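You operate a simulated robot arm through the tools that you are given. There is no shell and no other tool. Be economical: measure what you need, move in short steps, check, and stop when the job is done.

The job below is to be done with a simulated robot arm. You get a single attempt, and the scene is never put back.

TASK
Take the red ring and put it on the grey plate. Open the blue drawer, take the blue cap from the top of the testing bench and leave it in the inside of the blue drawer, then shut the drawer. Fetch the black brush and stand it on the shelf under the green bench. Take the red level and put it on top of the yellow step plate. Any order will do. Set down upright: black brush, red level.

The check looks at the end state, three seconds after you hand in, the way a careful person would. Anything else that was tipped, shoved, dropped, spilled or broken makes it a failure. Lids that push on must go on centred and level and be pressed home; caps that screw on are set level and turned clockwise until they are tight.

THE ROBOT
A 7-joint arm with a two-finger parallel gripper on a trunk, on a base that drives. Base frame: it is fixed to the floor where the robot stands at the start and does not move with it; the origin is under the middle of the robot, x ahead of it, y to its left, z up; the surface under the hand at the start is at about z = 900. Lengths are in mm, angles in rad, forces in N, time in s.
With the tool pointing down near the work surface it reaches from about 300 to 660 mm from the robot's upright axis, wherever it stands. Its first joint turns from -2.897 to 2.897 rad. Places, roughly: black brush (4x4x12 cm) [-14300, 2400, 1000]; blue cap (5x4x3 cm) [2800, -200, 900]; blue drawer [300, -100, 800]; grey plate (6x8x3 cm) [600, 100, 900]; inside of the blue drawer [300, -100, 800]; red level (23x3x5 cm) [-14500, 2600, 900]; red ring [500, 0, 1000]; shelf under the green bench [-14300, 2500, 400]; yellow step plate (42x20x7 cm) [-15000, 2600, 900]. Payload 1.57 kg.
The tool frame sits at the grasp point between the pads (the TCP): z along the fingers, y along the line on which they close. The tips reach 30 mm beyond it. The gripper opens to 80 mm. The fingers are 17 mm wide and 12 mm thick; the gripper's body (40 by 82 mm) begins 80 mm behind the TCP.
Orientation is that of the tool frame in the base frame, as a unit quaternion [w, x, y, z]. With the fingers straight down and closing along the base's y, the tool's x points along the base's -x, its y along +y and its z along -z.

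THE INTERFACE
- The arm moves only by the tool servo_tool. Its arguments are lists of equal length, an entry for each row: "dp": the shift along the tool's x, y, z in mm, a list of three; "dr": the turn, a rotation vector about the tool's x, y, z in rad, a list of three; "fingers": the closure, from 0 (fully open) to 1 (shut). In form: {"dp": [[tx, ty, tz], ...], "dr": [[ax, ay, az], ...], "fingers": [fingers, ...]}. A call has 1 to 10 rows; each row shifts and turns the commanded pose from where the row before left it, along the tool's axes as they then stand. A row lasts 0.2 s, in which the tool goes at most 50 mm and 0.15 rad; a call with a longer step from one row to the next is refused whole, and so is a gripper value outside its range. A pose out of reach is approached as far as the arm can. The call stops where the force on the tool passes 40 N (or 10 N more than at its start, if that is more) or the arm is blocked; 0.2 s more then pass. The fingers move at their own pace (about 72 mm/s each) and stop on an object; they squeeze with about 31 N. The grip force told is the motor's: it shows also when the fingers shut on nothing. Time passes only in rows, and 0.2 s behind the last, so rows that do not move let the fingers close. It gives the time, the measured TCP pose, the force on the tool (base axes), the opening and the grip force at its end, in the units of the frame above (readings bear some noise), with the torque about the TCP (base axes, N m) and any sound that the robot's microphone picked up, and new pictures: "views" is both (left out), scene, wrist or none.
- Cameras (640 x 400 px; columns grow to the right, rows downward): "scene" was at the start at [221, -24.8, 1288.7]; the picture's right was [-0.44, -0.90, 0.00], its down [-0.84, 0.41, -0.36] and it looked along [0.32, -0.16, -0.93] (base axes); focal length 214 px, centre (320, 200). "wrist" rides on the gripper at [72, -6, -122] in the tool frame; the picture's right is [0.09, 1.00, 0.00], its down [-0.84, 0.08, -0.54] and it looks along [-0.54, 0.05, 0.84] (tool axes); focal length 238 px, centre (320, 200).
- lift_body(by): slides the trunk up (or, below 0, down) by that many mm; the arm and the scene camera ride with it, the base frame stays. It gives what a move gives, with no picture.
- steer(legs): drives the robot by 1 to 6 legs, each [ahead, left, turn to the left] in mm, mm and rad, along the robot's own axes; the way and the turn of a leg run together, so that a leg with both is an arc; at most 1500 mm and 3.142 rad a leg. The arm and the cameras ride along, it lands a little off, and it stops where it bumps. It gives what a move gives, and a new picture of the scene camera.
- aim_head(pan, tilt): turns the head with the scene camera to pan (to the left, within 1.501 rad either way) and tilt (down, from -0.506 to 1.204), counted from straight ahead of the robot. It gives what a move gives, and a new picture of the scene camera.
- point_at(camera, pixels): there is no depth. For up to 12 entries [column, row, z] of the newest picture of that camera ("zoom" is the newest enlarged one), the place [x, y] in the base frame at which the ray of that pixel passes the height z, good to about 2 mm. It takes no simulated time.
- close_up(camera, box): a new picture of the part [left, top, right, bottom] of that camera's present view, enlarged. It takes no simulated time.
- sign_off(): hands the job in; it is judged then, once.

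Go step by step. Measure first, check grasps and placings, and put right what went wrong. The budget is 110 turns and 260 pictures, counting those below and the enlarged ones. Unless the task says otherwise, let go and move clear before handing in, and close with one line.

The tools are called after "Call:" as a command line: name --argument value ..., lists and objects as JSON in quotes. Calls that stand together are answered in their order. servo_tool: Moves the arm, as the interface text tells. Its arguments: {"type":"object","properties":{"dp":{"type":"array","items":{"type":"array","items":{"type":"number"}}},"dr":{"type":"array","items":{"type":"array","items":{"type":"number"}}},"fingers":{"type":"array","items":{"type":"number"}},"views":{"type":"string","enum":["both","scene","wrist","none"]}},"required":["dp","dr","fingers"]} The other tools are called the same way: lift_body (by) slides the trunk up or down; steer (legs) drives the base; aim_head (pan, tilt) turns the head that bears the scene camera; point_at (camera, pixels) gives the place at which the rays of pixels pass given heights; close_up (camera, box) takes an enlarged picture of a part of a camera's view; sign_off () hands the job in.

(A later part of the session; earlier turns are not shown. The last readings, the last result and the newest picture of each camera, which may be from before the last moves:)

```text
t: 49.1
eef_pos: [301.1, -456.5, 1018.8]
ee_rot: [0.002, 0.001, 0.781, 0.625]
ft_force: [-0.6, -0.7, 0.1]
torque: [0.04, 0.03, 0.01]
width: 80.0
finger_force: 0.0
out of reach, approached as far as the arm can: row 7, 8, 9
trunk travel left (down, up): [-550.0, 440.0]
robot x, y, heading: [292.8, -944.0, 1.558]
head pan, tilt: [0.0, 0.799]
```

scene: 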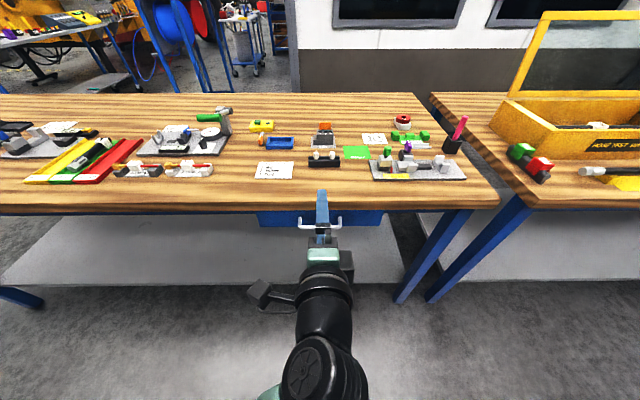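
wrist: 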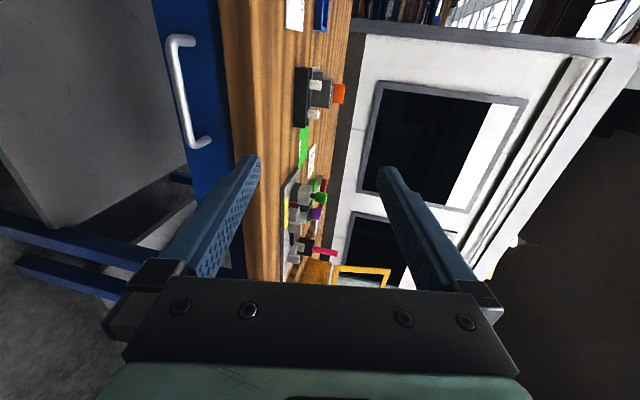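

The tool points nearly horizontally at the handle, fingers stacked vertically. I'll check the handle's position with both pictures.

Call:
point_at --camera "wrist" --pixels '[[180, 95, 815], [180, 95, 825], [180, 95, 835], [180, 95, 845], [184, 42, 830], [192, 140, 830]]'

Call:
close_up --camera "scene" --box '[240, 170, 400, 270]'

Call:
point_at --camera "scene" --pixels '[[299, 225, 830], [342, 225, 830], [258, 209, 900], [383, 208, 900]]'

```text
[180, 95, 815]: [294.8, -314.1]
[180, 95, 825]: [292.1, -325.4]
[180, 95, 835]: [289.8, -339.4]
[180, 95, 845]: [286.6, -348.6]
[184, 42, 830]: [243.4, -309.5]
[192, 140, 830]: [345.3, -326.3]
```

```text
4.00 times, centred on (320, 220) of scene
```

zoom: 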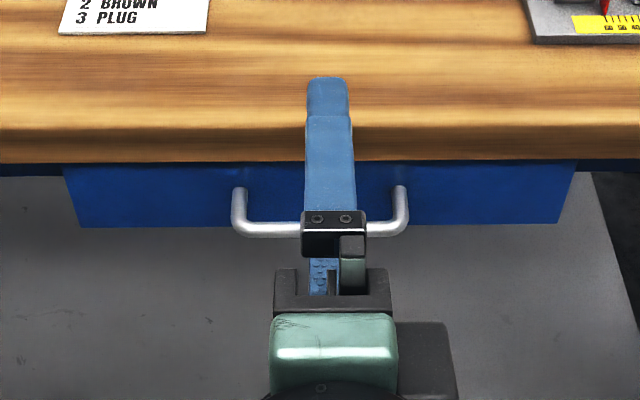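

```text
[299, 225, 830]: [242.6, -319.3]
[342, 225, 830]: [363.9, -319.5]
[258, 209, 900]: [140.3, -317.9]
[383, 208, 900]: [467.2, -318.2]
```

The bar is at about (303,-313,817). I'll lower the trunk 199 mm so the tool is level with it, then check.

Call:
lift_body --by -199

Call:
servo_tool --dp '[[0, 0, 0], [0, 0, 0]]' --dr '[[0, 0, 0], [0, 0, 0]]' --fingers '[0.375, 0.375]'

```text
t: 51.2
eef_pos: [303.3, -457.3, 819.6]
ee_rot: [0.002, 0.001, 0.781, 0.624]
ft_force: [-0.4, 0.5, 0.2]
torque: [0.0, -0.04, -0.04]
width: 80.0
finger_force: 0.1
trunk travel left (down, up): [-351.0, 639.0]
robot x, y, heading: [292.8, -942.3, 1.557]
head pan, tilt: [0.0, 0.799]
```

```text
t: 51.9
eef_pos: [301.6, -456.4, 819.8]
ee_rot: [0.002, 0.0, 0.781, 0.624]
ft_force: [0.7, 0.7, 0.8]
torque: [-0.01, -0.02, 0.0]
width: 49.9
finger_force: 0.1
trunk travel left (down, up): [-351.0, 639.0]
robot x, y, heading: [293.1, -941.3, 1.567]
head pan, tilt: [0.0, 0.799]
```

scene: 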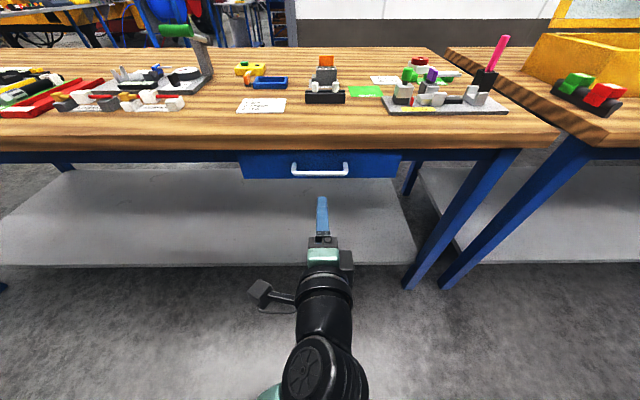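
wrist: 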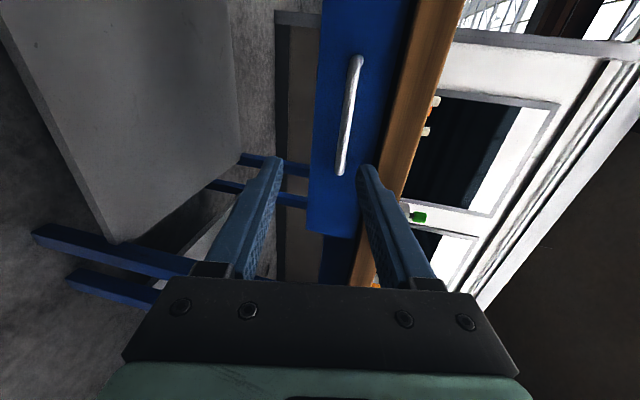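

The bar is at (320,172) in the scene and (352,110) in the wrist view. Recheck its height.

Call:
close_up --camera "scene" --box '[260, 130, 380, 205]'

Call:
point_at --camera "scene" --pixels '[[320, 172.5, 815], [320, 172.5, 820], [320, 172.5, 825], [320, 172.5, 830], [320, 172.5, 835], [320, 172.5, 810]]'

Call:
point_at --camera "wrist" --pixels '[[348, 112, 815], [348, 112, 820], [348, 112, 825], [348, 112, 830], [348, 112, 835], [348, 112, 840]]'

```text
5.33 times, centred on (320, 168) of scene
```

zoom: 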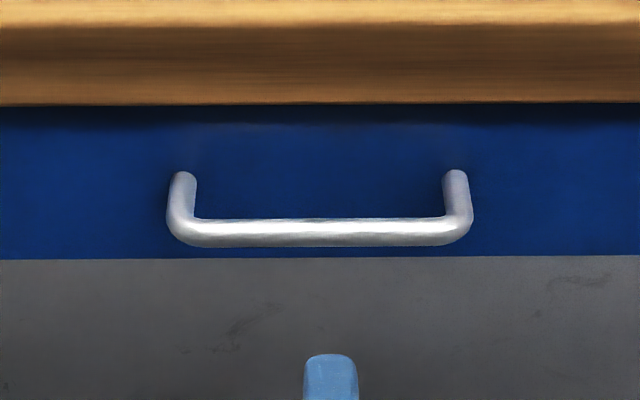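

```text
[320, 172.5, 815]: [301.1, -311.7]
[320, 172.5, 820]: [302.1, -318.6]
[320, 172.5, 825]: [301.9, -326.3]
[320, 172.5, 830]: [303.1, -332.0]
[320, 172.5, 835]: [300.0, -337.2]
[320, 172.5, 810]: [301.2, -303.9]
```

```text
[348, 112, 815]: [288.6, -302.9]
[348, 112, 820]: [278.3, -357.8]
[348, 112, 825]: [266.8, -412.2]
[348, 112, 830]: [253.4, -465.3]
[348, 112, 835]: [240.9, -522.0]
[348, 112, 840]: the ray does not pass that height
```

The bar is at y≈-313, z≈816; the tool is at the right height. Drive 118 mm ahead and check.

Call:
steer --legs '[[118, 0, 0]]'

Call:
close_up --camera "wrist" --box '[220, 0, 460, 250]'

```text
t: 53.1
eef_pos: [304.1, -337.5, 818.6]
ee_rot: [0.002, 0.001, 0.781, 0.625]
ft_force: [0.1, -0.5, 0.4]
torque: [0.01, 0.0, -0.02]
width: 50.1
finger_force: 0.2
trunk travel left (down, up): [-351.0, 639.0]
robot x, y, heading: [298.1, -825.0, 1.559]
head pan, tilt: [0.0, 0.799]
```

scene: 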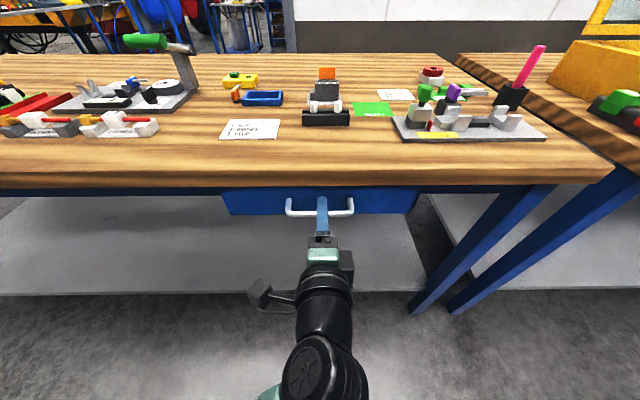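

```text
1.60 times, centred on (340, 125) of wrist
```

zoom: 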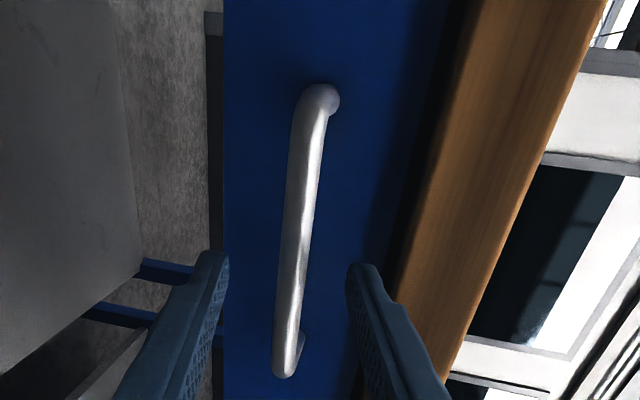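

The bar is between the fingertips. Go 10 mm further and close.

Call:
servo_tool --dp '[[0, 0, 5], [0, 0, 5], [0, 0, 0], [0, 0, 0], [0, 0, 0], [0, 0, 0]]' --dr '[[0, 0, 0], [0, 0, 0], [0, 0, 0], [0, 0, 0], [0, 0, 0], [0, 0, 0]]' --fingers '[0.375, 0.375, 1, 1, 1, 1]' --views "wrist"

```text
t: 54.5
eef_pos: [304.7, -327.9, 817.9]
ee_rot: [0.002, 0.002, 0.78, 0.625]
ft_force: [1.4, 0.7, 5.9]
torque: [0.12, -0.1, -0.09]
width: 11.9
finger_force: 28.5
trunk travel left (down, up): [-351.0, 639.0]
robot x, y, heading: [296.2, -824.8, 1.558]
head pan, tilt: [0.0, 0.799]
```

wrist: 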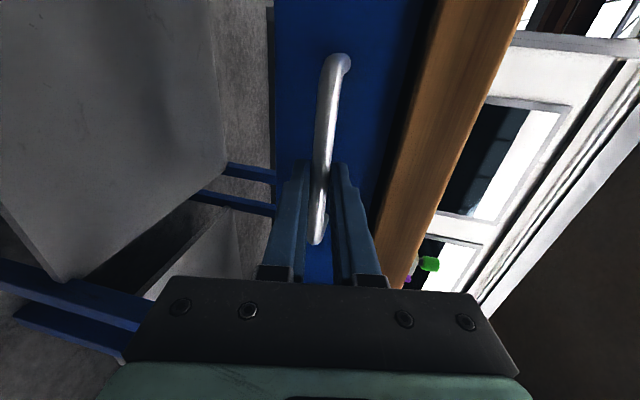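

The handle is gripped (11.9 mm, 28 N). Pull by driving straight back 170 mm.

Call:
steer --legs '[[-170, 0, 0]]'

```text
t: 55.9
eef_pos: [303.9, -498.7, 819.2]
ee_rot: [0.004, 0.002, 0.78, 0.625]
ft_force: [16.0, -1.6, 9.5]
torque: [0.14, -0.07, 0.13]
width: 11.6
finger_force: 28.9
trunk travel left (down, up): [-351.0, 639.0]
robot x, y, heading: [295.8, -995.4, 1.562]
head pan, tilt: [0.0, 0.799]
```

scene: 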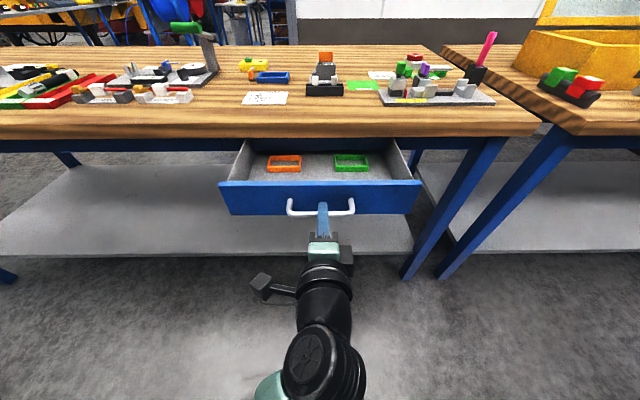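

The drawer opened 170 mm; two small trays lie at its back. Release the handle and back off.

Call:
servo_tool --dp '[[0, 0, 0], [0, 0, 0], [0, 0, 0], [0, 0, -20], [0, 0, -30]]' --dr '[[0, 0, 0], [0, 0, 0], [0, 0, 0], [0, 0, 0], [0, 0, 0]]' --fingers '[0.4, 0.4, 0.4, 0.4, 0.4]' --views "none"

Call:
steer --legs '[[-150, 0, 0]]'

Call:
lift_body --by 200

Call:
aim_head --pan -1.3 --tilt 0.4

```text
t: 57.1
eef_pos: [302.4, -516.6, 812.3]
ee_rot: [0.005, 0.002, 0.781, 0.624]
ft_force: [-0.6, 0.7, 0.6]
torque: [0.03, -0.01, 0.0]
width: 48.1
finger_force: 0.0
out of reach, approached as far as the arm can: row 4, 5
trunk travel left (down, up): [-351.0, 639.0]
robot x, y, heading: [293.6, -996.7, 1.561]
head pan, tilt: [0.0, 0.799]
```

```text
t: 58.5
eef_pos: [302.0, -666.2, 811.5]
ee_rot: [0.007, 0.003, 0.781, 0.624]
ft_force: [-0.2, 1.4, 0.1]
torque: [-0.03, -0.01, -0.01]
width: 48.0
finger_force: 0.1
trunk travel left (down, up): [-351.0, 639.0]
robot x, y, heading: [294.0, -1142.9, 1.557]
head pan, tilt: [0.0, 0.799]
```

scene: 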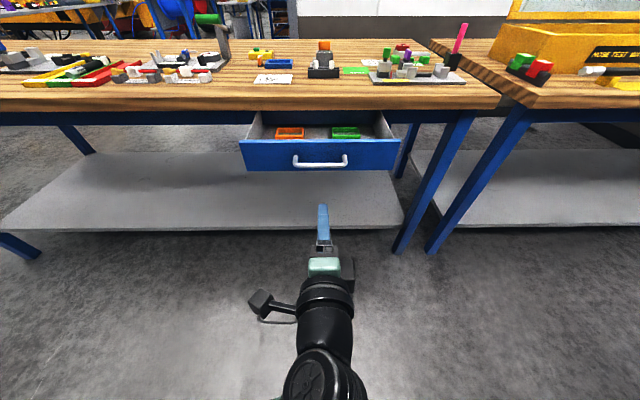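

```text
t: 60.7
eef_pos: [303.5, -665.6, 1010.2]
ee_rot: [0.006, 0.004, 0.781, 0.625]
ft_force: [-0.7, 0.0, 0.0]
torque: [-0.03, -0.02, 0.02]
width: 47.9
finger_force: 0.0
trunk travel left (down, up): [-551.0, 439.0]
robot x, y, heading: [290.7, -1143.4, 1.562]
head pan, tilt: [0.0, 0.799]
```

```text
t: 62.2
eef_pos: [302.5, -666.1, 1010.9]
ee_rot: [0.006, 0.003, 0.781, 0.624]
ft_force: [1.2, -0.4, -0.3]
torque: [0.02, 0.04, 0.01]
width: 48.1
finger_force: 0.0
trunk travel left (down, up): [-551.0, 439.0]
robot x, y, heading: [292.3, -1145.8, 1.558]
head pan, tilt: [-1.3, 0.4]
```

scene: 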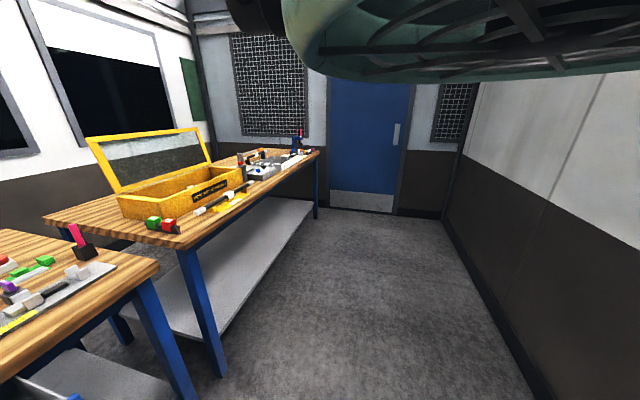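

The testing bench follows on in +x. I strafe right 2500 mm to stand before the cap at about x=2800.

Call:
steer --legs '[[0, -1250, 0], [0, -1150, 0]]'

Call:
aim_head --pan 0.0 --tilt 0.7

```text
t: 73.8
eef_pos: [2690.2, -725.7, 1011.3]
ee_rot: [0.01, 0.009, 0.781, 0.625]
ft_force: [-0.4, 0.0, -0.4]
torque: [0.0, 0.01, 0.01]
width: 47.9
finger_force: 0.0
trunk travel left (down, up): [-551.0, 439.0]
robot x, y, heading: [2668.5, -1204.6, 1.543]
head pan, tilt: [-1.3, 0.4]
```

scene: 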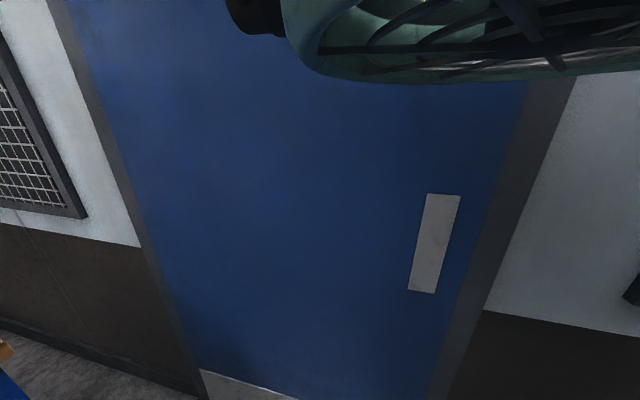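

```text
t: 75.3
eef_pos: [2687.7, -727.3, 1011.1]
ee_rot: [0.011, 0.01, 0.781, 0.624]
ft_force: [-0.1, -0.1, -0.7]
torque: [0.01, 0.01, 0.0]
width: 47.8
finger_force: 0.0
trunk travel left (down, up): [-551.0, 439.0]
robot x, y, heading: [2670.0, -1206.4, 1.539]
head pan, tilt: [0.0, 0.7]
```

scene: 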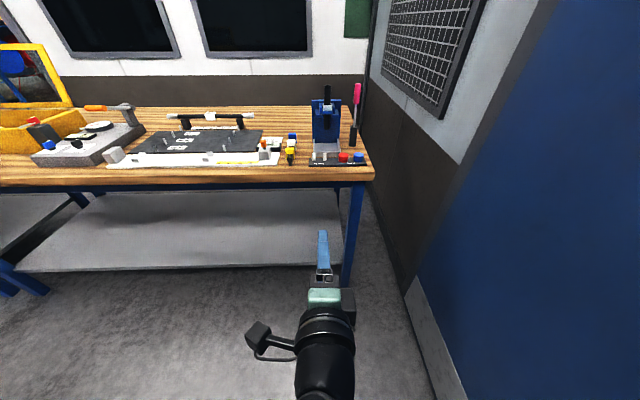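

Blue spots show at (359,158), (292,137) and (50,145). Zoom in.

Call:
close_up --camera "scene" --box '[240, 80, 400, 180]'

Call:
point_at --camera "scene" --pixels '[[359, 157, 920], [292, 137, 920], [50, 145, 920], [344, 158, 920], [310, 165, 900], [374, 178, 900]]'

```text
4.00 times, centred on (320, 130) of scene
```

zoom: 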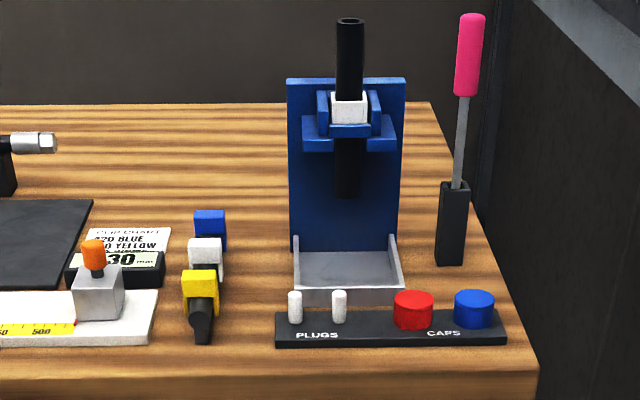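

```text
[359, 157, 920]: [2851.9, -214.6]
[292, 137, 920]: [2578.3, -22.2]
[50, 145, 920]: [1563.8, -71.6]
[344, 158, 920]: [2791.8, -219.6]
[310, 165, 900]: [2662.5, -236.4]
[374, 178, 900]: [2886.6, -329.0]
```

The blue cap is on the CAPS strip at about (2852,-215), the red one 60 mm to its left. I'll turn the tool back down (closing along y), raise it, and drive in.

Call:
servo_tool --dp '[[0, 0, 0], [0, 0, 0], [0, 0, 0], [0, 0, 0], [0, 0, 0], [0, 0, 0], [0, 0, 0], [0, 0, 0], [0, 0, 0], [0, 0, -40]]' --dr '[[0.15, 0, 0], [0.15, 0, 0], [0.15, 0, 0], [0.15, 0, 0], [0.15, 0, 0], [0.15, 0, 0], [0.15, 0, 0], [0.15, 0, 0], [0.15, 0, 0], [0, 0, 0]]' --fingers '[0, 0, 0, 0, 0, 0, 0, 0, 0, 0]' --views "none"

Call:
steer --legs '[[0, -165, 0.03], [400, 0, 0]]'

Call:
aim_head --pan 0.0 --tilt 0.9

```text
t: 77.5
eef_pos: [2687.4, -722.5, 1050.3]
ee_rot: [0.003, 0.014, 1.0, -0.001]
ft_force: [1.0, -1.0, 0.4]
torque: [0.02, 0.01, 0.01]
width: 79.9
finger_force: 0.0
out of reach, approached as far as the arm can: row 1
trunk travel left (down, up): [-551.0, 439.0]
robot x, y, heading: [2671.2, -1204.2, 1.541]
head pan, tilt: [0.0, 0.7]
```

```text
t: 79.2
eef_pos: [2821.1, -724.2, 1048.8]
ee_rot: [0.013, -0.001, 1.0, -0.001]
ft_force: [-0.2, 0.2, -0.5]
torque: [-0.01, 0.03, 0.01]
width: 79.9
finger_force: 0.0
trunk travel left (down, up): [-551.0, 439.0]
robot x, y, heading: [2832.1, -1209.1, 1.573]
head pan, tilt: [0.0, 0.7]
stopped in leg 2: the robot was blocked; the commanded pose is now the measured one
```

scene: 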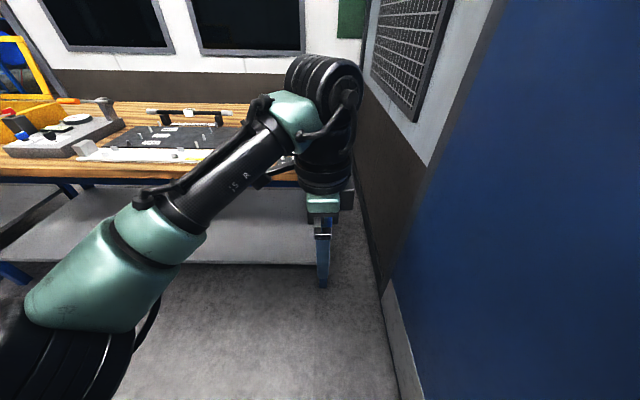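

```text
t: 79.9
eef_pos: [2821.4, -724.6, 1047.8]
ee_rot: [0.013, -0.001, 1.0, 0.0]
ft_force: [0.1, 0.3, -0.1]
torque: [0.03, -0.02, 0.0]
width: 80.0
finger_force: 0.0
trunk travel left (down, up): [-551.0, 439.0]
robot x, y, heading: [2832.0, -1207.8, 1.565]
head pan, tilt: [0.0, 0.901]
```

scene: 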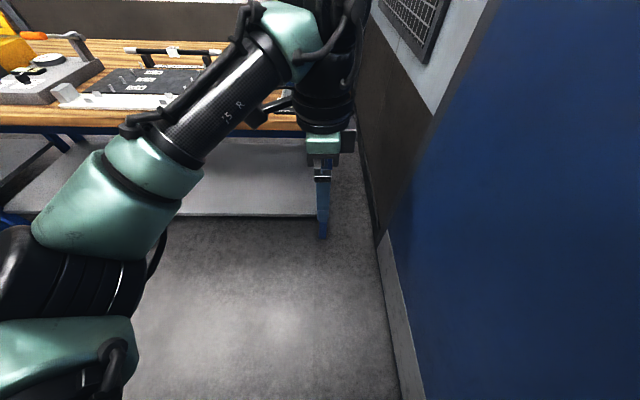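

The base was blocked at once in going ahead, probably by the end wall at right. I'll shift left a bit and retry.

Call:
steer --legs '[[0, 80, 0], [400, 0, 0]]'

```text
t: 83.1
eef_pos: [2756.8, -322.0, 1048.2]
ee_rot: [0.003, -0.001, 1.0, 0.001]
ft_force: [0.2, -0.7, 0.8]
torque: [-0.03, 0.03, -0.03]
width: 80.2
finger_force: 0.1
trunk travel left (down, up): [-551.0, 439.0]
robot x, y, heading: [2754.3, -806.5, 1.572]
head pan, tilt: [0.0, 0.901]
```

scene: 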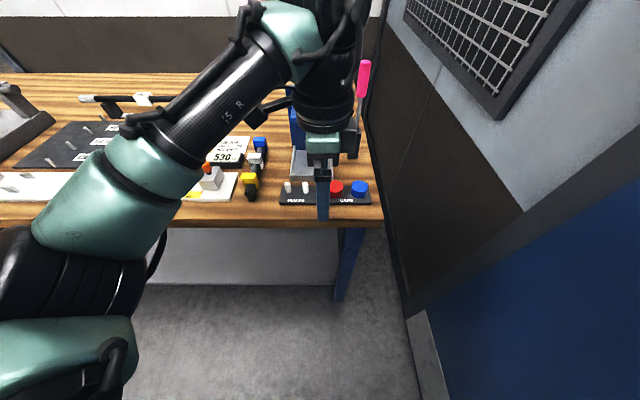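

Now clear. I'll move the tool right over the cap's column, then measure the cap from here.

Call:
servo_tool --dp '[[-45, 0, 0], [-45, 0, 0], [0, 0, 0]]' --dr '[[0, 0, 0], [0, 0, 0], [0, 0, 0]]' --fingers '[0, 0, 0]'

Call:
close_up --camera "scene" --box '[260, 140, 420, 240]'

```text
t: 83.9
eef_pos: [2845.8, -322.6, 1049.0]
ee_rot: [0.003, -0.002, 1.0, 0.0]
ft_force: [-0.4, 0.1, -0.7]
torque: [0.0, -0.02, -0.01]
width: 80.0
finger_force: 0.1
trunk travel left (down, up): [-551.0, 439.0]
robot x, y, heading: [2753.5, -800.9, 1.569]
head pan, tilt: [0.0, 0.901]
```

scene: 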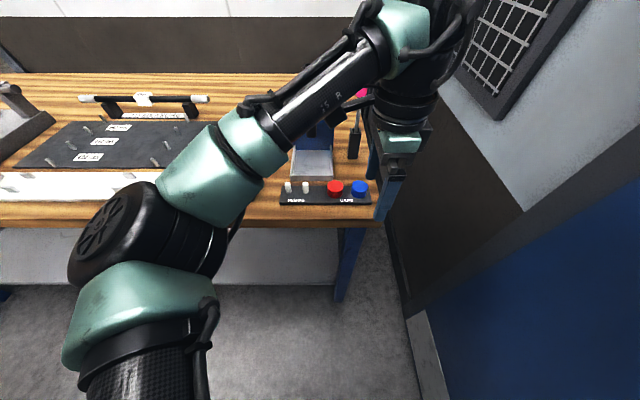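
wrist: 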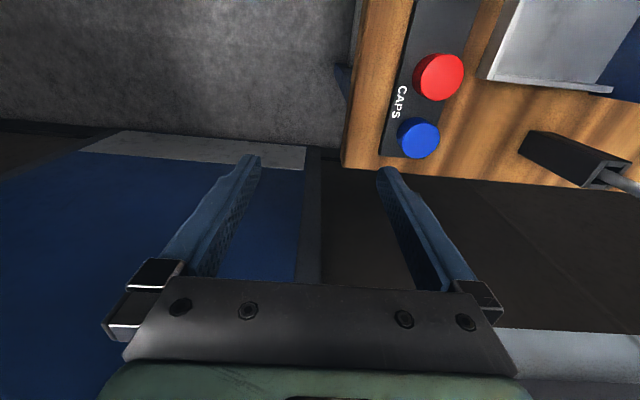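

```text
4.00 times, centred on (340, 190) of scene
```

zoom: 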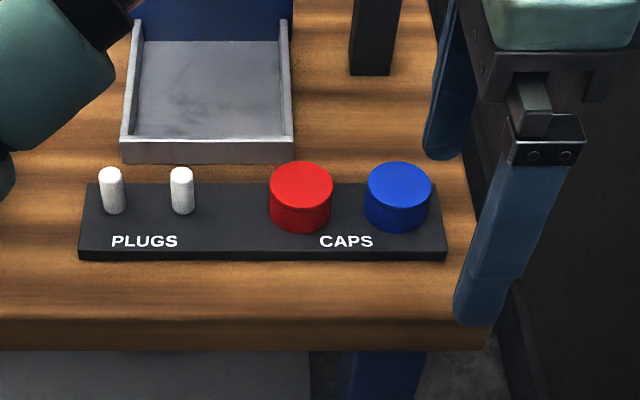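

Blue cap's top centre: scene (359.8,185.3), wrist (420,138). Triangulate.

Call:
point_at --camera "scene" --pixels '[[359.8, 185.3, 930], [359.8, 185.3, 940], [359.8, 185.3, 950], [352, 185.3, 940], [367.7, 185.3, 940], [361, 204, 910]]'

Call:
point_at --camera "wrist" --pixels '[[420, 138, 930], [420, 138, 940], [420, 138, 950]]'

Call:
close_up --camera "wrist" --box '[370, 90, 470, 190]'

```text
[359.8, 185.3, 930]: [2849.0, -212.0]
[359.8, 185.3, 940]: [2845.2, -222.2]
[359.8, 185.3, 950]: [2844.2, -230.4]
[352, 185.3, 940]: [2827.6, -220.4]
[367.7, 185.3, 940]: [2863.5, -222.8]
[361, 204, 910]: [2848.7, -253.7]
```

```text
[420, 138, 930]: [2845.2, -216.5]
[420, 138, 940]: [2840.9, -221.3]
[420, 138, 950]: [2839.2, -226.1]
```

```text
4.00 times, centred on (420, 140) of wrist
```

zoom: 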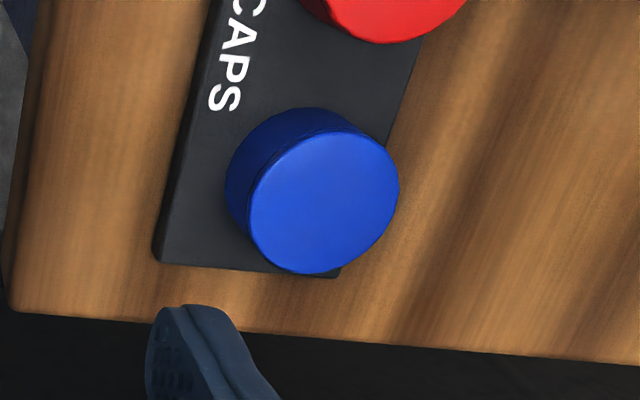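

Cap centre is about (2846.5,-218.5), top 937. Move over it and part way down.

Call:
servo_tool --dp '[[0, 35, 0], [0, 35, 0], [0, 34, 0], [0, 0, 35], [0, 0, 35], [0, 0, 0]]' --dr '[[0, 0, 0], [0, 0, 0], [0, 0, 0], [0, 0, 0], [0, 0, 0], [0, 0, 0]]' --fingers '[0, 0, 0, 0, 0, 0]'

```text
t: 85.3
eef_pos: [2847.2, -216.3, 978.9]
ee_rot: [0.003, -0.001, 1.0, 0.002]
ft_force: [-0.1, -0.2, -0.1]
torque: [-0.02, -0.01, -0.03]
width: 80.1
finger_force: 0.0
trunk travel left (down, up): [-551.0, 439.0]
robot x, y, heading: [2750.1, -805.9, 1.576]
head pan, tilt: [0.0, 0.901]
```

scene: 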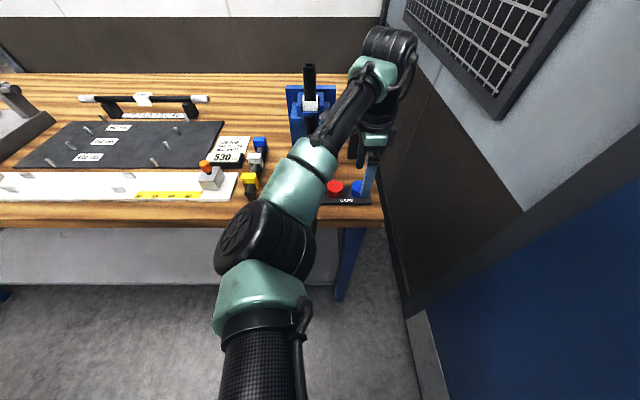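
wrist: 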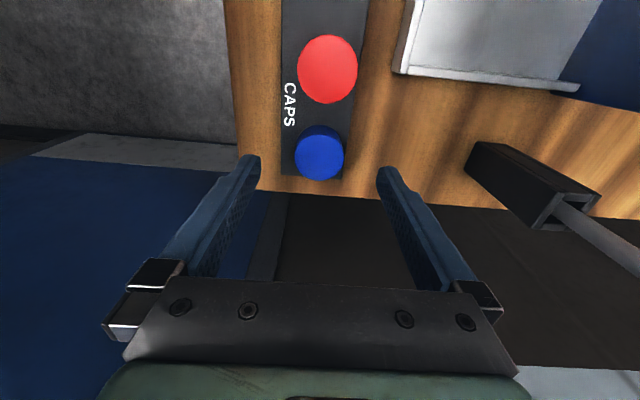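

The cap is centred laterally, about 3–4 mm toward the camera. Adjust, go down to z≈948 and grip.

Call:
servo_tool --dp '[[3.5, -1, 0], [0, 0, 18], [0, 0, 13], [0, 0, 0], [0, 0, 0], [0, 0, 0], [0, 0, 0]]' --dr '[[0, 0, 0], [0, 0, 0], [0, 0, 0], [0, 0, 0], [0, 0, 0], [0, 0, 0], [0, 0, 0]]' --fingers '[0, 0, 0, 0, 1, 1, 1]' --views "wrist"

```text
t: 86.9
eef_pos: [2844.2, -217.1, 947.9]
ee_rot: [0.002, -0.001, 1.0, 0.001]
ft_force: [-0.4, 0.3, 0.3]
torque: [-0.01, 0.0, 0.0]
width: 34.6
finger_force: 31.3
trunk travel left (down, up): [-551.0, 439.0]
robot x, y, heading: [2753.4, -805.4, 1.573]
head pan, tilt: [0.0, 0.901]
```

wrist: 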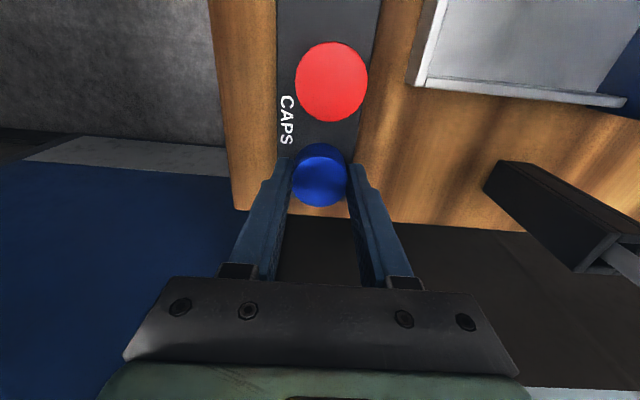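

Gripped at 34.6 mm. Lift and check.

Call:
servo_tool --dp '[[0, 0, -20], [0, 0, -30], [0, 0, -40], [0, 0, 0]]' --dr '[[0, 0, 0], [0, 0, 0], [0, 0, 0], [0, 0, 0]]' --fingers '[1, 1, 1, 1]'

```text
t: 87.9
eef_pos: [2844.4, -219.0, 1037.4]
ee_rot: [0.003, -0.001, 1.0, -0.001]
ft_force: [-0.5, -0.5, 0.5]
torque: [0.02, 0.0, 0.0]
width: 34.4
finger_force: 31.0
trunk travel left (down, up): [-551.0, 439.0]
robot x, y, heading: [2753.7, -801.5, 1.572]
head pan, tilt: [0.0, 0.901]
```

scene: 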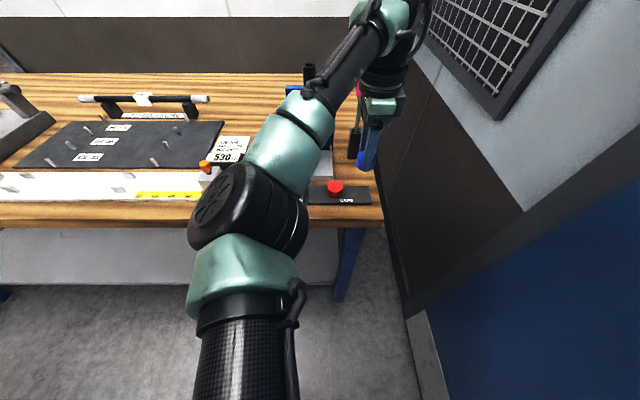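
wrist: 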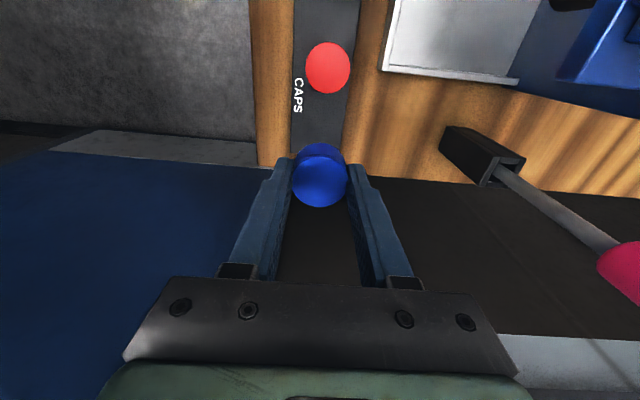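

Cap in hand. Drive back, then left to the drawer.

Call:
steer --legs '[[-400, 0, 0], [0, 1200, 0], [0, 1200, 0]]'

```text
t: 101.7
eef_pos: [437.9, -612.3, 1037.9]
ee_rot: [0.003, -0.002, 1.0, 0.0]
ft_force: [-1.3, -0.6, -0.4]
torque: [0.03, -0.01, 0.02]
width: 34.3
finger_force: 31.0
trunk travel left (down, up): [-551.0, 439.0]
robot x, y, heading: [346.4, -1198.1, 1.575]
head pan, tilt: [0.0, 0.901]
```

scene: 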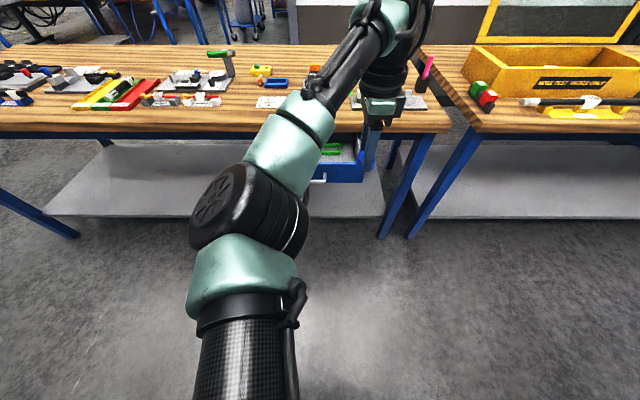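

Bring the tool to the middle, then drive up to the drawer.

Call:
servo_tool --dp '[[30, -27, 0], [30, -27, 0], [30, -27, 0], [0, 0, 0]]' --dr '[[0, 0, 0], [0, 0, 0], [0, 0, 0], [0, 0, 0]]' --fingers '[1, 1, 1, 1]' --views "none"

Call:
steer --legs '[[280, 46, 0]]'

Call:
aim_head --pan 0.0 --tilt 1.0

Call:
close_up --camera "wrist" --box '[0, 0, 640, 400]'

```text
t: 102.7
eef_pos: [350.9, -695.4, 1037.6]
ee_rot: [0.003, -0.002, 1.0, 0.0]
ft_force: [0.3, 0.4, -0.5]
torque: [-0.03, 0.01, 0.02]
width: 34.3
finger_force: 31.0
trunk travel left (down, up): [-551.0, 439.0]
robot x, y, heading: [348.3, -1197.8, 1.574]
head pan, tilt: [0.0, 0.901]
```

```text
t: 104.7
eef_pos: [298.9, -412.2, 1036.8]
ee_rot: [0.003, -0.004, 1.0, 0.0]
ft_force: [0.6, 0.2, 0.7]
torque: [-0.01, 0.01, -0.04]
width: 34.4
finger_force: 30.9
trunk travel left (down, up): [-551.0, 439.0]
robot x, y, heading: [303.7, -915.8, 1.579]
head pan, tilt: [0.0, 0.901]
```

scene: 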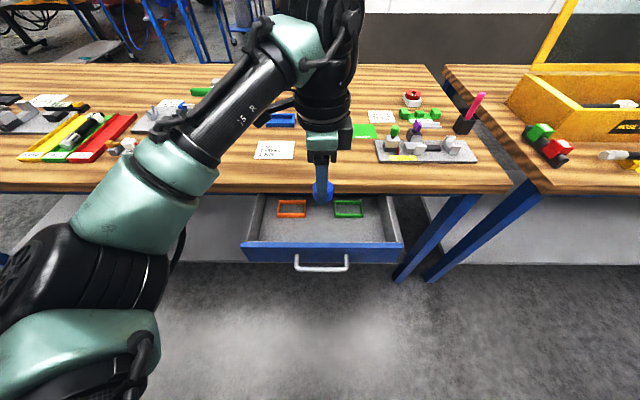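

```text
t: 105.4
eef_pos: [298.9, -412.5, 1036.9]
ee_rot: [0.002, -0.005, 1.0, 0.0]
ft_force: [0.0, -1.4, 0.3]
torque: [0.03, 0.03, 0.04]
width: 34.4
finger_force: 30.6
trunk travel left (down, up): [-551.0, 439.0]
robot x, y, heading: [300.9, -915.8, 1.578]
head pan, tilt: [0.0, 1.0]
```

scene: 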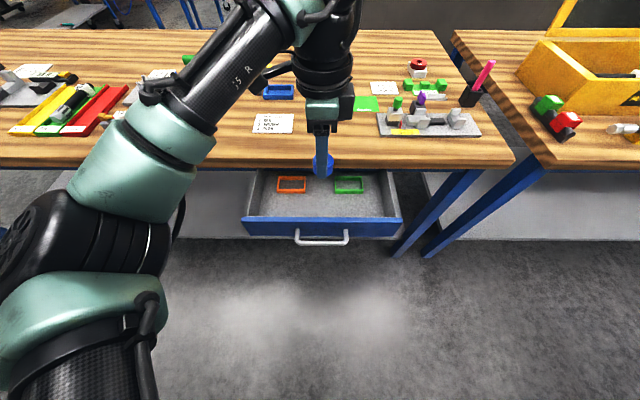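

```text
1.00 times, centred on (320, 200) of wrist (not enlarged: the box is as wide or as high as the picture)
```

zoom: 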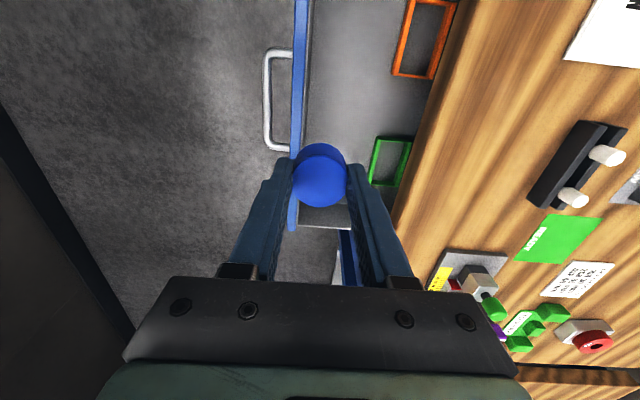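

Measure the drawer interior: front panel edge, trays and bench edge.

Call:
point_at --camera "wrist" --pixels '[[309, 90, 860], [303, 90, 860], [392, 72, 810], [371, 180, 810], [410, 134, 810], [430, 76, 810], [432, 100, 900]]'

Call:
point_at --camera "scene" --pixels '[[320, 217, 860], [320, 221, 860], [280, 193, 810], [350, 193, 810], [250, 217, 860], [398, 217, 860], [320, 215, 790]]'

Call:
close_up --camera "scene" --box '[230, 150, 410, 262]'

```text
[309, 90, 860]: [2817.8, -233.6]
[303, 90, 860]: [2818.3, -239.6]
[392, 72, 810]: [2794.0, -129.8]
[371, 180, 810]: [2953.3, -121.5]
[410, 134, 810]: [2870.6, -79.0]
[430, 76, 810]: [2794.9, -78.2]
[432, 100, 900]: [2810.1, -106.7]
```

```text
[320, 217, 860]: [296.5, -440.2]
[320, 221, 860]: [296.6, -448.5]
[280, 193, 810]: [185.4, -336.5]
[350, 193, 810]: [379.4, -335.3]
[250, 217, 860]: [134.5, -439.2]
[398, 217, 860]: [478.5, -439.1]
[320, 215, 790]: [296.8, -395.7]
```

```text
3.56 times, centred on (320, 206) of scene
```

zoom: 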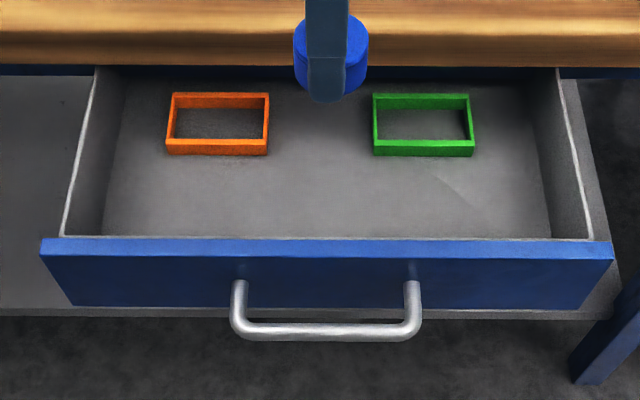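

The free space between the trays and front panel is about y -440…-345. I'll place the cap at (298,-385), descending first to z≈870.

Call:
servo_tool --dp '[[0, 27, 0], [0, 0, 40], [0, 0, 40], [0, 0, 40], [0, 0, 40], [0, 0, 0]]' --dr '[[0, 0, 0], [0, 0, 0], [0, 0, 0], [0, 0, 0], [0, 0, 0], [0, 0, 0]]' --fingers '[1, 1, 1, 1, 1, 1]'

```text
t: 106.8
eef_pos: [299.8, -384.7, 876.4]
ee_rot: [0.003, -0.005, 1.0, 0.0]
ft_force: [-0.3, 0.4, 0.1]
torque: [-0.01, 0.0, -0.01]
width: 34.3
finger_force: 31.3
trunk travel left (down, up): [-551.0, 439.0]
robot x, y, heading: [298.6, -913.6, 1.577]
head pan, tilt: [0.0, 1.0]
```

scene: 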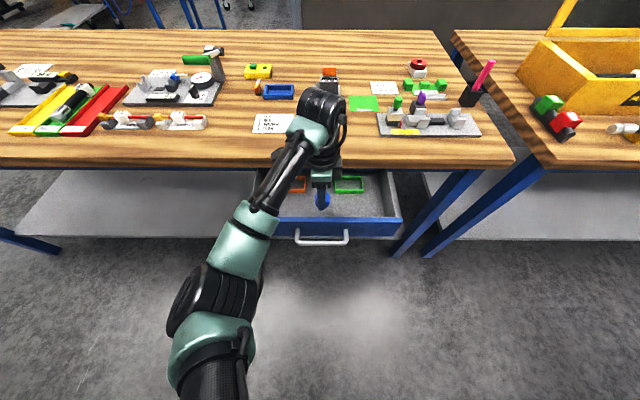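
wrist: 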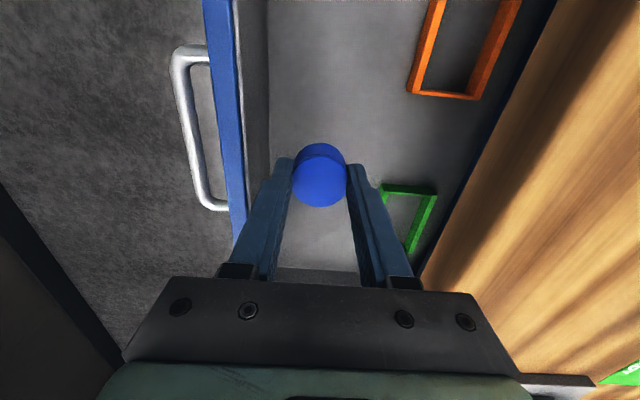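

The cap is over free drawer floor. Lower further with small steps until contact.

Call:
servo_tool --dp '[[0, 0, 20], [0, 0, 10], [0, 0, 4], [0, 0, 4], [0, 0, 4], [0, 0, 3], [0, 0, 3], [0, 0, 3], [0, 0, 0]]' --dr '[[0, 0, 0], [0, 0, 0], [0, 0, 0], [0, 0, 0], [0, 0, 0], [0, 0, 0], [0, 0, 0], [0, 0, 0], [0, 0, 0]]' --fingers '[1, 1, 1, 1, 1, 1, 1, 1, 1]'

Call:
close_up --camera "scene" --box '[240, 160, 410, 260]'

```text
t: 108.8
eef_pos: [299.8, -385.1, 825.9]
ee_rot: [0.003, -0.005, 1.0, 0.0]
ft_force: [-0.6, 0.1, 0.5]
torque: [0.02, 0.02, 0.01]
width: 34.5
finger_force: 30.8
trunk travel left (down, up): [-551.0, 439.0]
robot x, y, heading: [303.1, -917.8, 1.578]
head pan, tilt: [0.0, 1.0]
```

scene: 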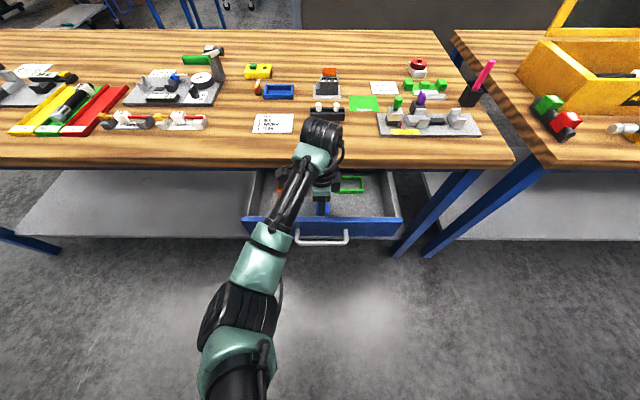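
wrist: 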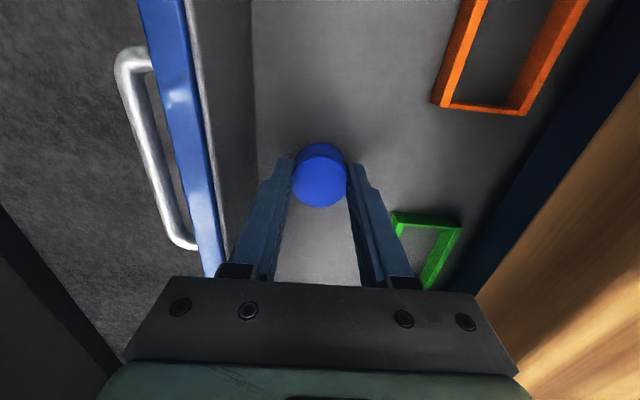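

```text
3.76 times, centred on (325, 210) of scene
```

zoom: 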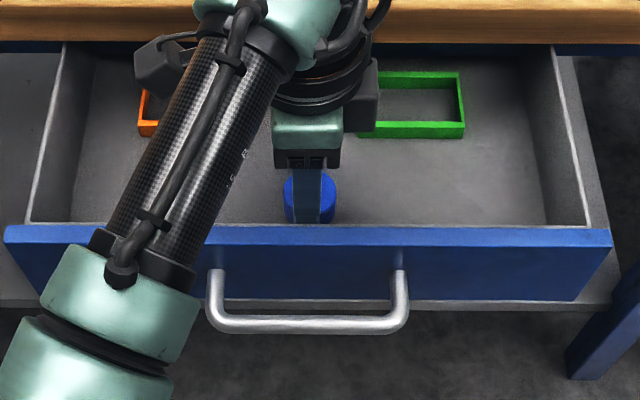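

No contact yet; continue down in small steps.

Call:
servo_tool --dp '[[0, 0, 3], [0, 0, 3], [0, 0, 3], [0, 0, 3], [0, 0, 3], [0, 0, 0]]' --dr '[[0, 0, 0], [0, 0, 0], [0, 0, 0], [0, 0, 0], [0, 0, 0], [0, 0, 0]]' --fingers '[1, 1, 1, 1, 1, 1]' --views "none"

```text
t: 110.2
eef_pos: [300.7, -386.4, 813.3]
ee_rot: [0.002, -0.004, 1.0, 0.003]
ft_force: [-1.2, 0.5, 29.9]
torque: [-0.04, -0.02, 0.0]
width: 34.5
finger_force: 30.7
trunk travel left (down, up): [-551.0, 439.0]
robot x, y, heading: [300.3, -918.5, 1.576]
head pan, tilt: [0.0, 1.0]
```

Contact with the floor at TCP z≈813. Ease up 2 mm, open moderately, and rise.

Call:
servo_tool --dp '[[0, 0, -2], [0, 0, 0], [0, 0, 0], [0, 0, 0], [0, 0, -20], [0, 0, -40], [0, 0, -40], [0, 0, -40], [0, 0, -40], [0, 0, 0]]' --dr '[[0, 0, 0], [0, 0, 0], [0, 0, 0], [0, 0, 0], [0, 0, 0], [0, 0, 0], [0, 0, 0], [0, 0, 0], [0, 0, 0], [0, 0, 0]]' --fingers '[1, 0.32, 0.32, 0.32, 0.32, 0.32, 0.32, 0.32, 0.32, 0.32]'

```text
t: 112.4
eef_pos: [298.6, -387.4, 991.7]
ee_rot: [0.003, -0.004, 1.0, 0.0]
ft_force: [-0.4, -0.6, 0.2]
torque: [-0.01, 0.02, -0.02]
width: 54.4
finger_force: 0.0
trunk travel left (down, up): [-551.0, 439.0]
robot x, y, heading: [302.9, -917.8, 1.582]
head pan, tilt: [0.0, 1.0]
```

scene: 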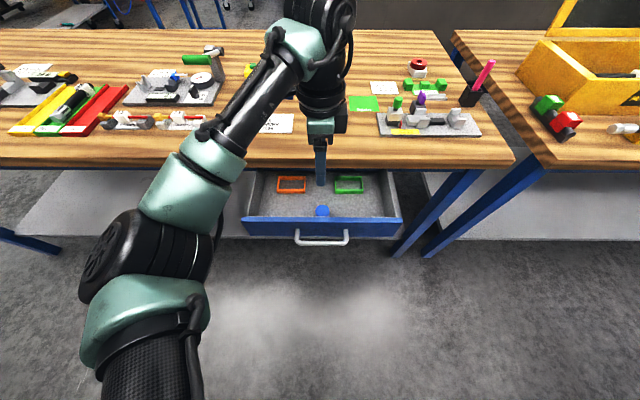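
wrist: 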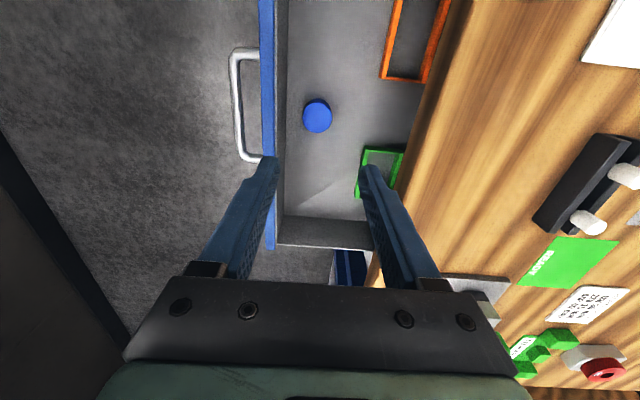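

The cap stands in the drawer at (317,115). Now shut it: closed fingers go down in front of the handle bar, to push on it.

Call:
servo_tool --dp '[[-2, -48, 0], [-2, -48, 0], [0, -48, 0], [0, 0, 40], [0, 0, 40], [0, 0, 40], [0, 0, 40], [0, 0, 0]]' --dr '[[0, 0, 0], [0, 0, 0], [0, 0, 0], [0, 0, 0], [0, 0, 0], [0, 0, 0], [0, 0, 0], [0, 0, 0]]' --fingers '[1, 1, 1, 1, 1, 1, 1, 1]'

```text
t: 114.2
eef_pos: [305.7, -530.8, 830.9]
ee_rot: [0.003, -0.004, 1.0, 0.0]
ft_force: [0.9, -0.3, 0.2]
torque: [0.01, 0.01, -0.05]
width: 0.0
finger_force: 21.8
trunk travel left (down, up): [-551.0, 439.0]
robot x, y, heading: [300.2, -914.7, 1.576]
head pan, tilt: [0.0, 1.0]
```

scene: 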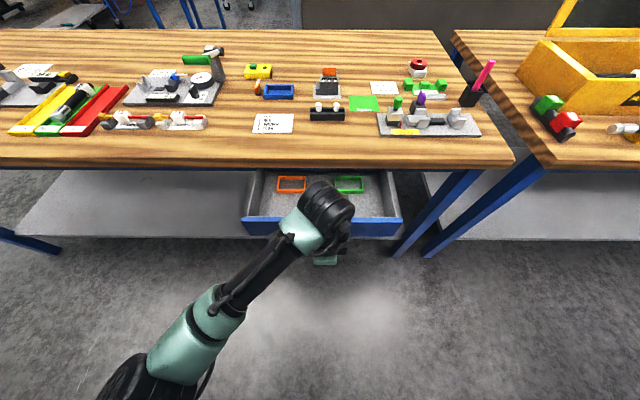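
wrist: 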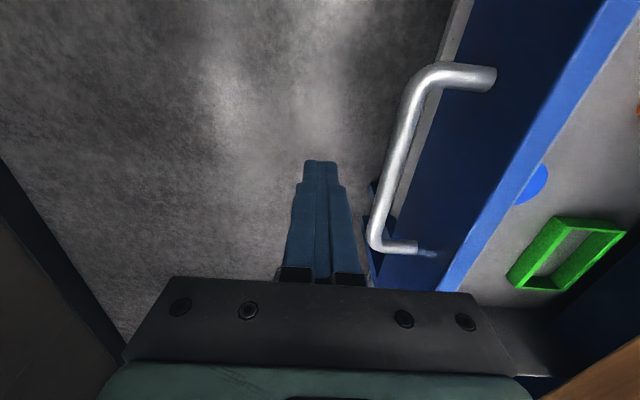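

The fingers are in front of the bar. Push in +y gently.

Call:
servo_tool --dp '[[0, 15, 0], [0, 15, 0], [0, 15, 0], [0, 18, 0], [0, 20, 0], [0, 20, 0], [0, 20, 0], [0, 20, 0], [0, 20, 0], [0, 15, 0]]' --dr '[[0, 0, 0], [0, 0, 0], [0, 0, 0], [0, 0, 0], [0, 0, 0], [0, 0, 0], [0, 0, 0], [0, 0, 0], [0, 0, 0], [0, 0, 0]]' --fingers '[1, 1, 1, 1, 1, 1, 1, 1, 1, 1]'

```text
t: 116.4
eef_pos: [304.0, -351.4, 832.3]
ee_rot: [0.002, -0.005, 1.0, 0.002]
ft_force: [-0.4, -0.7, 0.6]
torque: [0.03, 0.01, 0.0]
width: 0.2
finger_force: 21.4
trunk travel left (down, up): [-551.0, 439.0]
robot x, y, heading: [299.8, -911.9, 1.578]
head pan, tilt: [0.0, 1.0]
```

scene: 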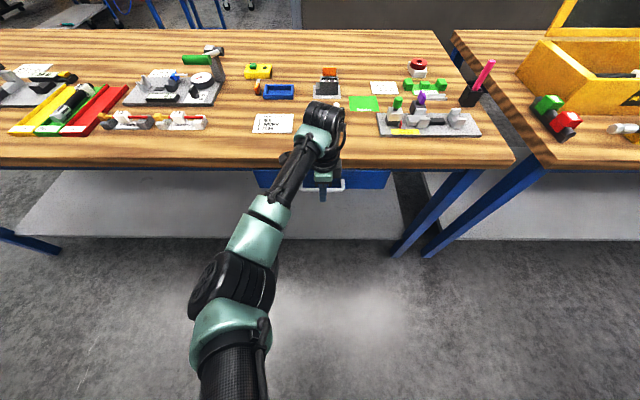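
wrist: 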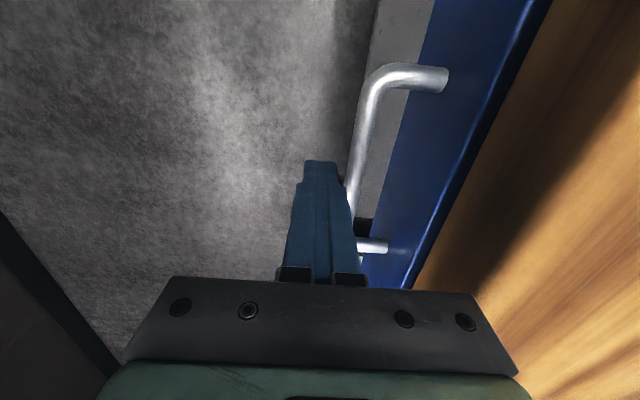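

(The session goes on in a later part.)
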